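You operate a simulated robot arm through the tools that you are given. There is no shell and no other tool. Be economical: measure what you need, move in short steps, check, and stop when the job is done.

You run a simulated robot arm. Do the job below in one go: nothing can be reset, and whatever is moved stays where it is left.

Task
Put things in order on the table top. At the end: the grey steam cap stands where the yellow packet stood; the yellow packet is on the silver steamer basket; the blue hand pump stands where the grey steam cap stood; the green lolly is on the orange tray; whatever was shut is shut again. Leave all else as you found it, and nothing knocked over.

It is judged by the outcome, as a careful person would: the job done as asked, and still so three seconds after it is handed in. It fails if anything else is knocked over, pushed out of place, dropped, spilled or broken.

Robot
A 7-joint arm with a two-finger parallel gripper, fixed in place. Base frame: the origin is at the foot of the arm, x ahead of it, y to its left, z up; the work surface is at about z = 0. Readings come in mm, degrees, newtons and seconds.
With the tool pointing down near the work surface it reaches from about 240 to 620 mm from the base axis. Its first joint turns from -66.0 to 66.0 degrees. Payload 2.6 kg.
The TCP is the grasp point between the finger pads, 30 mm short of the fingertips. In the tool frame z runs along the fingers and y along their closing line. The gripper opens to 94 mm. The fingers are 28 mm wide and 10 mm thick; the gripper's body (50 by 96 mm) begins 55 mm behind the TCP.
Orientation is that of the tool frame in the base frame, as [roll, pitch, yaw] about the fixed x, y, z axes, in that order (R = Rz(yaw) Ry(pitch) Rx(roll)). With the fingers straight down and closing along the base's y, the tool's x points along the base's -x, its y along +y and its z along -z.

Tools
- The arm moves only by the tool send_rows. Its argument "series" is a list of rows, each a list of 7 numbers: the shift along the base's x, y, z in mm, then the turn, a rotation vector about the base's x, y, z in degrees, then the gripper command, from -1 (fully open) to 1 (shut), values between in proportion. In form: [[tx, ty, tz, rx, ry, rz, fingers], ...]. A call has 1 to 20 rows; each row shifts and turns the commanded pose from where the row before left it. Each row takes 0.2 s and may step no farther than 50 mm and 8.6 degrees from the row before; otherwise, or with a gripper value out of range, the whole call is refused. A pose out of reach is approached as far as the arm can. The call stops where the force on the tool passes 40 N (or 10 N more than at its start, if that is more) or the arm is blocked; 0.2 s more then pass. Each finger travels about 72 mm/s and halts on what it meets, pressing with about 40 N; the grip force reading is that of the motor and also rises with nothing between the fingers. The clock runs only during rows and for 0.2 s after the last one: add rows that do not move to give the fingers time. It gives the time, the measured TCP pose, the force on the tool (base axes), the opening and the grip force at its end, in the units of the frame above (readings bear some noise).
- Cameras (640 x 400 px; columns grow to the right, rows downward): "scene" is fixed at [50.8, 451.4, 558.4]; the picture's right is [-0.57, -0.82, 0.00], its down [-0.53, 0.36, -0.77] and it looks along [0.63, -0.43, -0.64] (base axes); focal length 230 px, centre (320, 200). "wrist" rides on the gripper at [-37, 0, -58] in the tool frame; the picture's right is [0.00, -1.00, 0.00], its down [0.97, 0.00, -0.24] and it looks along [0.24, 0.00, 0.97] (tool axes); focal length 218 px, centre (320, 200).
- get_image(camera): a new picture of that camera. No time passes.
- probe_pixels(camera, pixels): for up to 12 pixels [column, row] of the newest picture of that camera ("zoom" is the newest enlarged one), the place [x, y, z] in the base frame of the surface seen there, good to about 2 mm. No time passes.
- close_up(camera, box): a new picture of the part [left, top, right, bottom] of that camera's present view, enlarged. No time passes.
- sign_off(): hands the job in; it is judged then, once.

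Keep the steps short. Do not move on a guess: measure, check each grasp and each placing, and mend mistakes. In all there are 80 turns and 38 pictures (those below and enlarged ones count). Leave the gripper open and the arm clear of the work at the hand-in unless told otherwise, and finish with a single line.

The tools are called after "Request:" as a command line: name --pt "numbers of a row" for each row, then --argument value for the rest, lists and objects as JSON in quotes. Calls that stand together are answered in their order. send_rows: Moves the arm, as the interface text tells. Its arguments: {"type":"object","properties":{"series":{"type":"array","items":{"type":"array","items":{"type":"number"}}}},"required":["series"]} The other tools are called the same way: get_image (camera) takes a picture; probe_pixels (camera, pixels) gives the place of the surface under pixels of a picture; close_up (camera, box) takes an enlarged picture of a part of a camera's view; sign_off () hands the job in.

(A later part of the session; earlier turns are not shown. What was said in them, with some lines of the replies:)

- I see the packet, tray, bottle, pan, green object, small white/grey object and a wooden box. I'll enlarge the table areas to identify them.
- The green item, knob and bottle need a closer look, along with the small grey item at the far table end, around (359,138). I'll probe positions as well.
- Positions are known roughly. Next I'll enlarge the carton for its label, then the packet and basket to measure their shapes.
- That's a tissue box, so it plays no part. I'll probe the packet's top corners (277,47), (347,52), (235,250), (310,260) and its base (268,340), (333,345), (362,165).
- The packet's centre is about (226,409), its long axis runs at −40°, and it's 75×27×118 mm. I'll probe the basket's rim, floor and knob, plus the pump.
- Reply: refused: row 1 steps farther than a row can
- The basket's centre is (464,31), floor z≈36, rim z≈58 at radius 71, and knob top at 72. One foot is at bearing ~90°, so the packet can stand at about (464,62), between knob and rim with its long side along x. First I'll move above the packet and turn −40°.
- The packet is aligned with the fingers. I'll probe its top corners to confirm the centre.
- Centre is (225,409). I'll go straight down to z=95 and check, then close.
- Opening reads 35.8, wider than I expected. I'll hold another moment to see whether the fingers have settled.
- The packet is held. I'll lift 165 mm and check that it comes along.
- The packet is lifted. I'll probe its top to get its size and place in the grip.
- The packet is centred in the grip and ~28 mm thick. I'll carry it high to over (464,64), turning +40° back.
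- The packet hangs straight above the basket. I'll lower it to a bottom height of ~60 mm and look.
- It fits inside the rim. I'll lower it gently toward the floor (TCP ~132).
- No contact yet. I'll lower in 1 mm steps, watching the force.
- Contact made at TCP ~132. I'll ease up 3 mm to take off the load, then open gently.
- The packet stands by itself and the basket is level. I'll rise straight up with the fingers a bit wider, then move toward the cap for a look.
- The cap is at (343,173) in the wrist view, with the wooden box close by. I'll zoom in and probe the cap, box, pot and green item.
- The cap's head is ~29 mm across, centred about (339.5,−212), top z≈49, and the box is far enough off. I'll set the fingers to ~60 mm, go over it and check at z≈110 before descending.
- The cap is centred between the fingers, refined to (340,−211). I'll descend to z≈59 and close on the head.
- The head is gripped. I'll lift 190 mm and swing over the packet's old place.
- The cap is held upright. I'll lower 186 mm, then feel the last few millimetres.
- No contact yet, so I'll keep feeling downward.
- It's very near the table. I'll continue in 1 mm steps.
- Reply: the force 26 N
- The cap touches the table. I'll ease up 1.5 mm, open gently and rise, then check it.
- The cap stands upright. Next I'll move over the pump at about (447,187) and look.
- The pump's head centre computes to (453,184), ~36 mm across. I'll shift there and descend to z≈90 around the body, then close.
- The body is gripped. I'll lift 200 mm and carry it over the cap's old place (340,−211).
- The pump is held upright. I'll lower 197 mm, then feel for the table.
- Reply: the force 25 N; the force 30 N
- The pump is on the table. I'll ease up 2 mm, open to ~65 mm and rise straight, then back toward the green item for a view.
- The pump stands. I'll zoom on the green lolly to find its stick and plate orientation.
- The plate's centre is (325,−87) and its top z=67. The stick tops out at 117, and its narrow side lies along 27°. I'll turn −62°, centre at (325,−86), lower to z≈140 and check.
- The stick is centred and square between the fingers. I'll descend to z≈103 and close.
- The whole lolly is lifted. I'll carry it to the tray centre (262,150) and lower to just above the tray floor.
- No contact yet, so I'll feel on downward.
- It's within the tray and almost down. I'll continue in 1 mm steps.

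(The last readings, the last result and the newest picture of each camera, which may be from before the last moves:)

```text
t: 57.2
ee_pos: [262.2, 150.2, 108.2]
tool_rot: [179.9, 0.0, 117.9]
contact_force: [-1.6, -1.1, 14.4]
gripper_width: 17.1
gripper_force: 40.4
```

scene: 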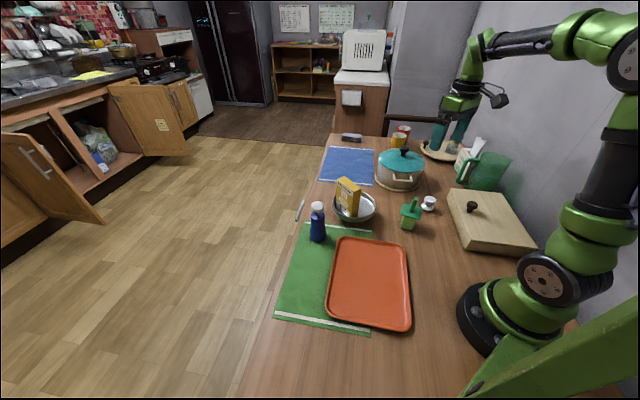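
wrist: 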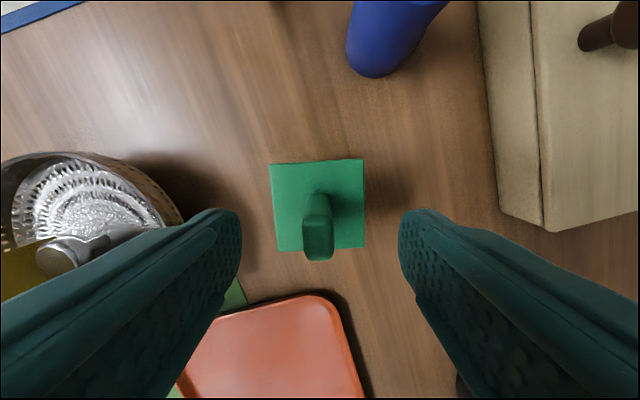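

Contact with the tray. I'll ease up 1 mm, open gently to ~65 mm, rise straight up and move clear.

Request:
send_rows --pt "0 0 0.7 0 0 0 1" --pt "0 0 0 0 0 0 0.6" --pt "0 0 0 0 0 0 0.3" --pt "0 0 0 0 0 0 0" --pt "0 0 0 0 0 0 -0.3" --pt "0 0 20 0 0 0 -0.3" --pt "0 0 45 0 0 0 -0.3" --pt "0 0 45 0 0 0 -0.5" --pt "0 0 45 0 0 0 -1" --pt "0 0 45 0 0 0 -1" --pt "0 0 35 0 0 0 -1" --pt "20 -40 0 0 0 0 -1" --pt "20 -40 0 0 0 0 -1" --pt "20 -40 0 0 0 0 -1" --pt "0 0 0 0 0 0 -1"

Request:
get_image --camera "scene"

Request:
get_image --camera "wrist"

```text
t: 60.4
ee_pos: [323.0, 29.8, 343.4]
tool_rot: [-180.0, 0.1, 117.9]
contact_force: [-0.4, 0.2, 0.4]
gripper_width: 93.9
gripper_force: 0.1
```

```text
4 pictures are left
```

scene: 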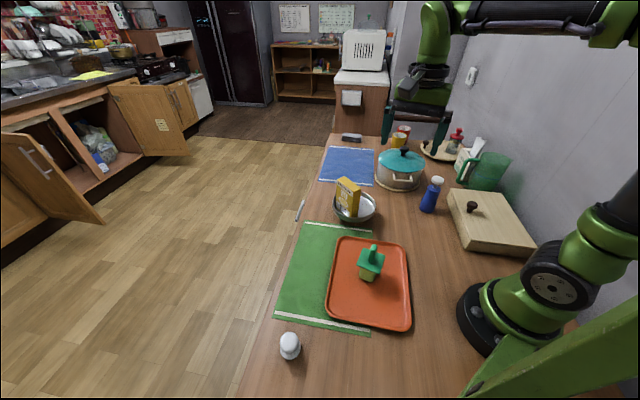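

```text
3 pictures are left
```

wrist: 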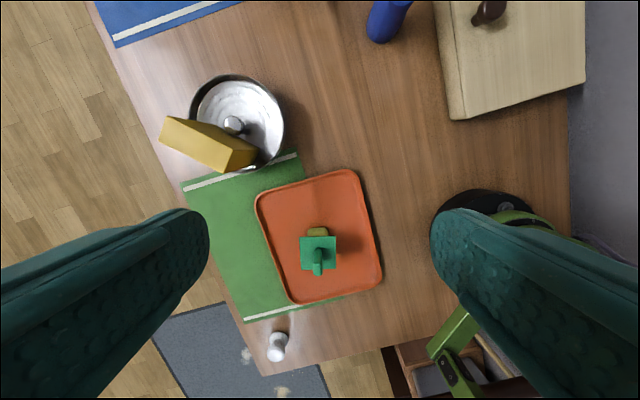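

Everything stands in place. I'll do one last probe of the cap, pump, basket knob and basket rim.

Request:
probe_pixels --camera "scene" --pixels '[[290, 340], [289, 355], [437, 181], [428, 206], [346, 182], [375, 205], [370, 250], [367, 281]]'

Request:
close_up --camera "scene" --box '[300, 160, 460, 260]'

```text
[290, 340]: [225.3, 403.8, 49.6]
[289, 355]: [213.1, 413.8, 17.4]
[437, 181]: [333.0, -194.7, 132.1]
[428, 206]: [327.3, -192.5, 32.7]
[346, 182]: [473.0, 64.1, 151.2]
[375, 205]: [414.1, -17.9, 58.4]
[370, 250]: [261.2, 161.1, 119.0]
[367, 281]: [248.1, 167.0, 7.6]
```

```text
4.00 times, centred on (380, 210) of scene
```

zoom: 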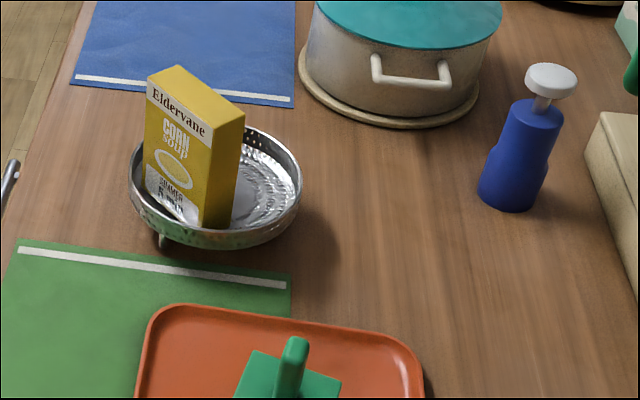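

The readings match the targets, everything is steady, the gripper is open and the arm is clear. I'll hand it in.

Request:
sign_off

```text
The job is handed in.
```

Job handed in: the grey cap stands where the yellow packet stood, the packet is on the steamer basket, the blue pump stands where the cap stood, the green lolly is on the orange tray, and I opened nothing and saw nothing else moved.
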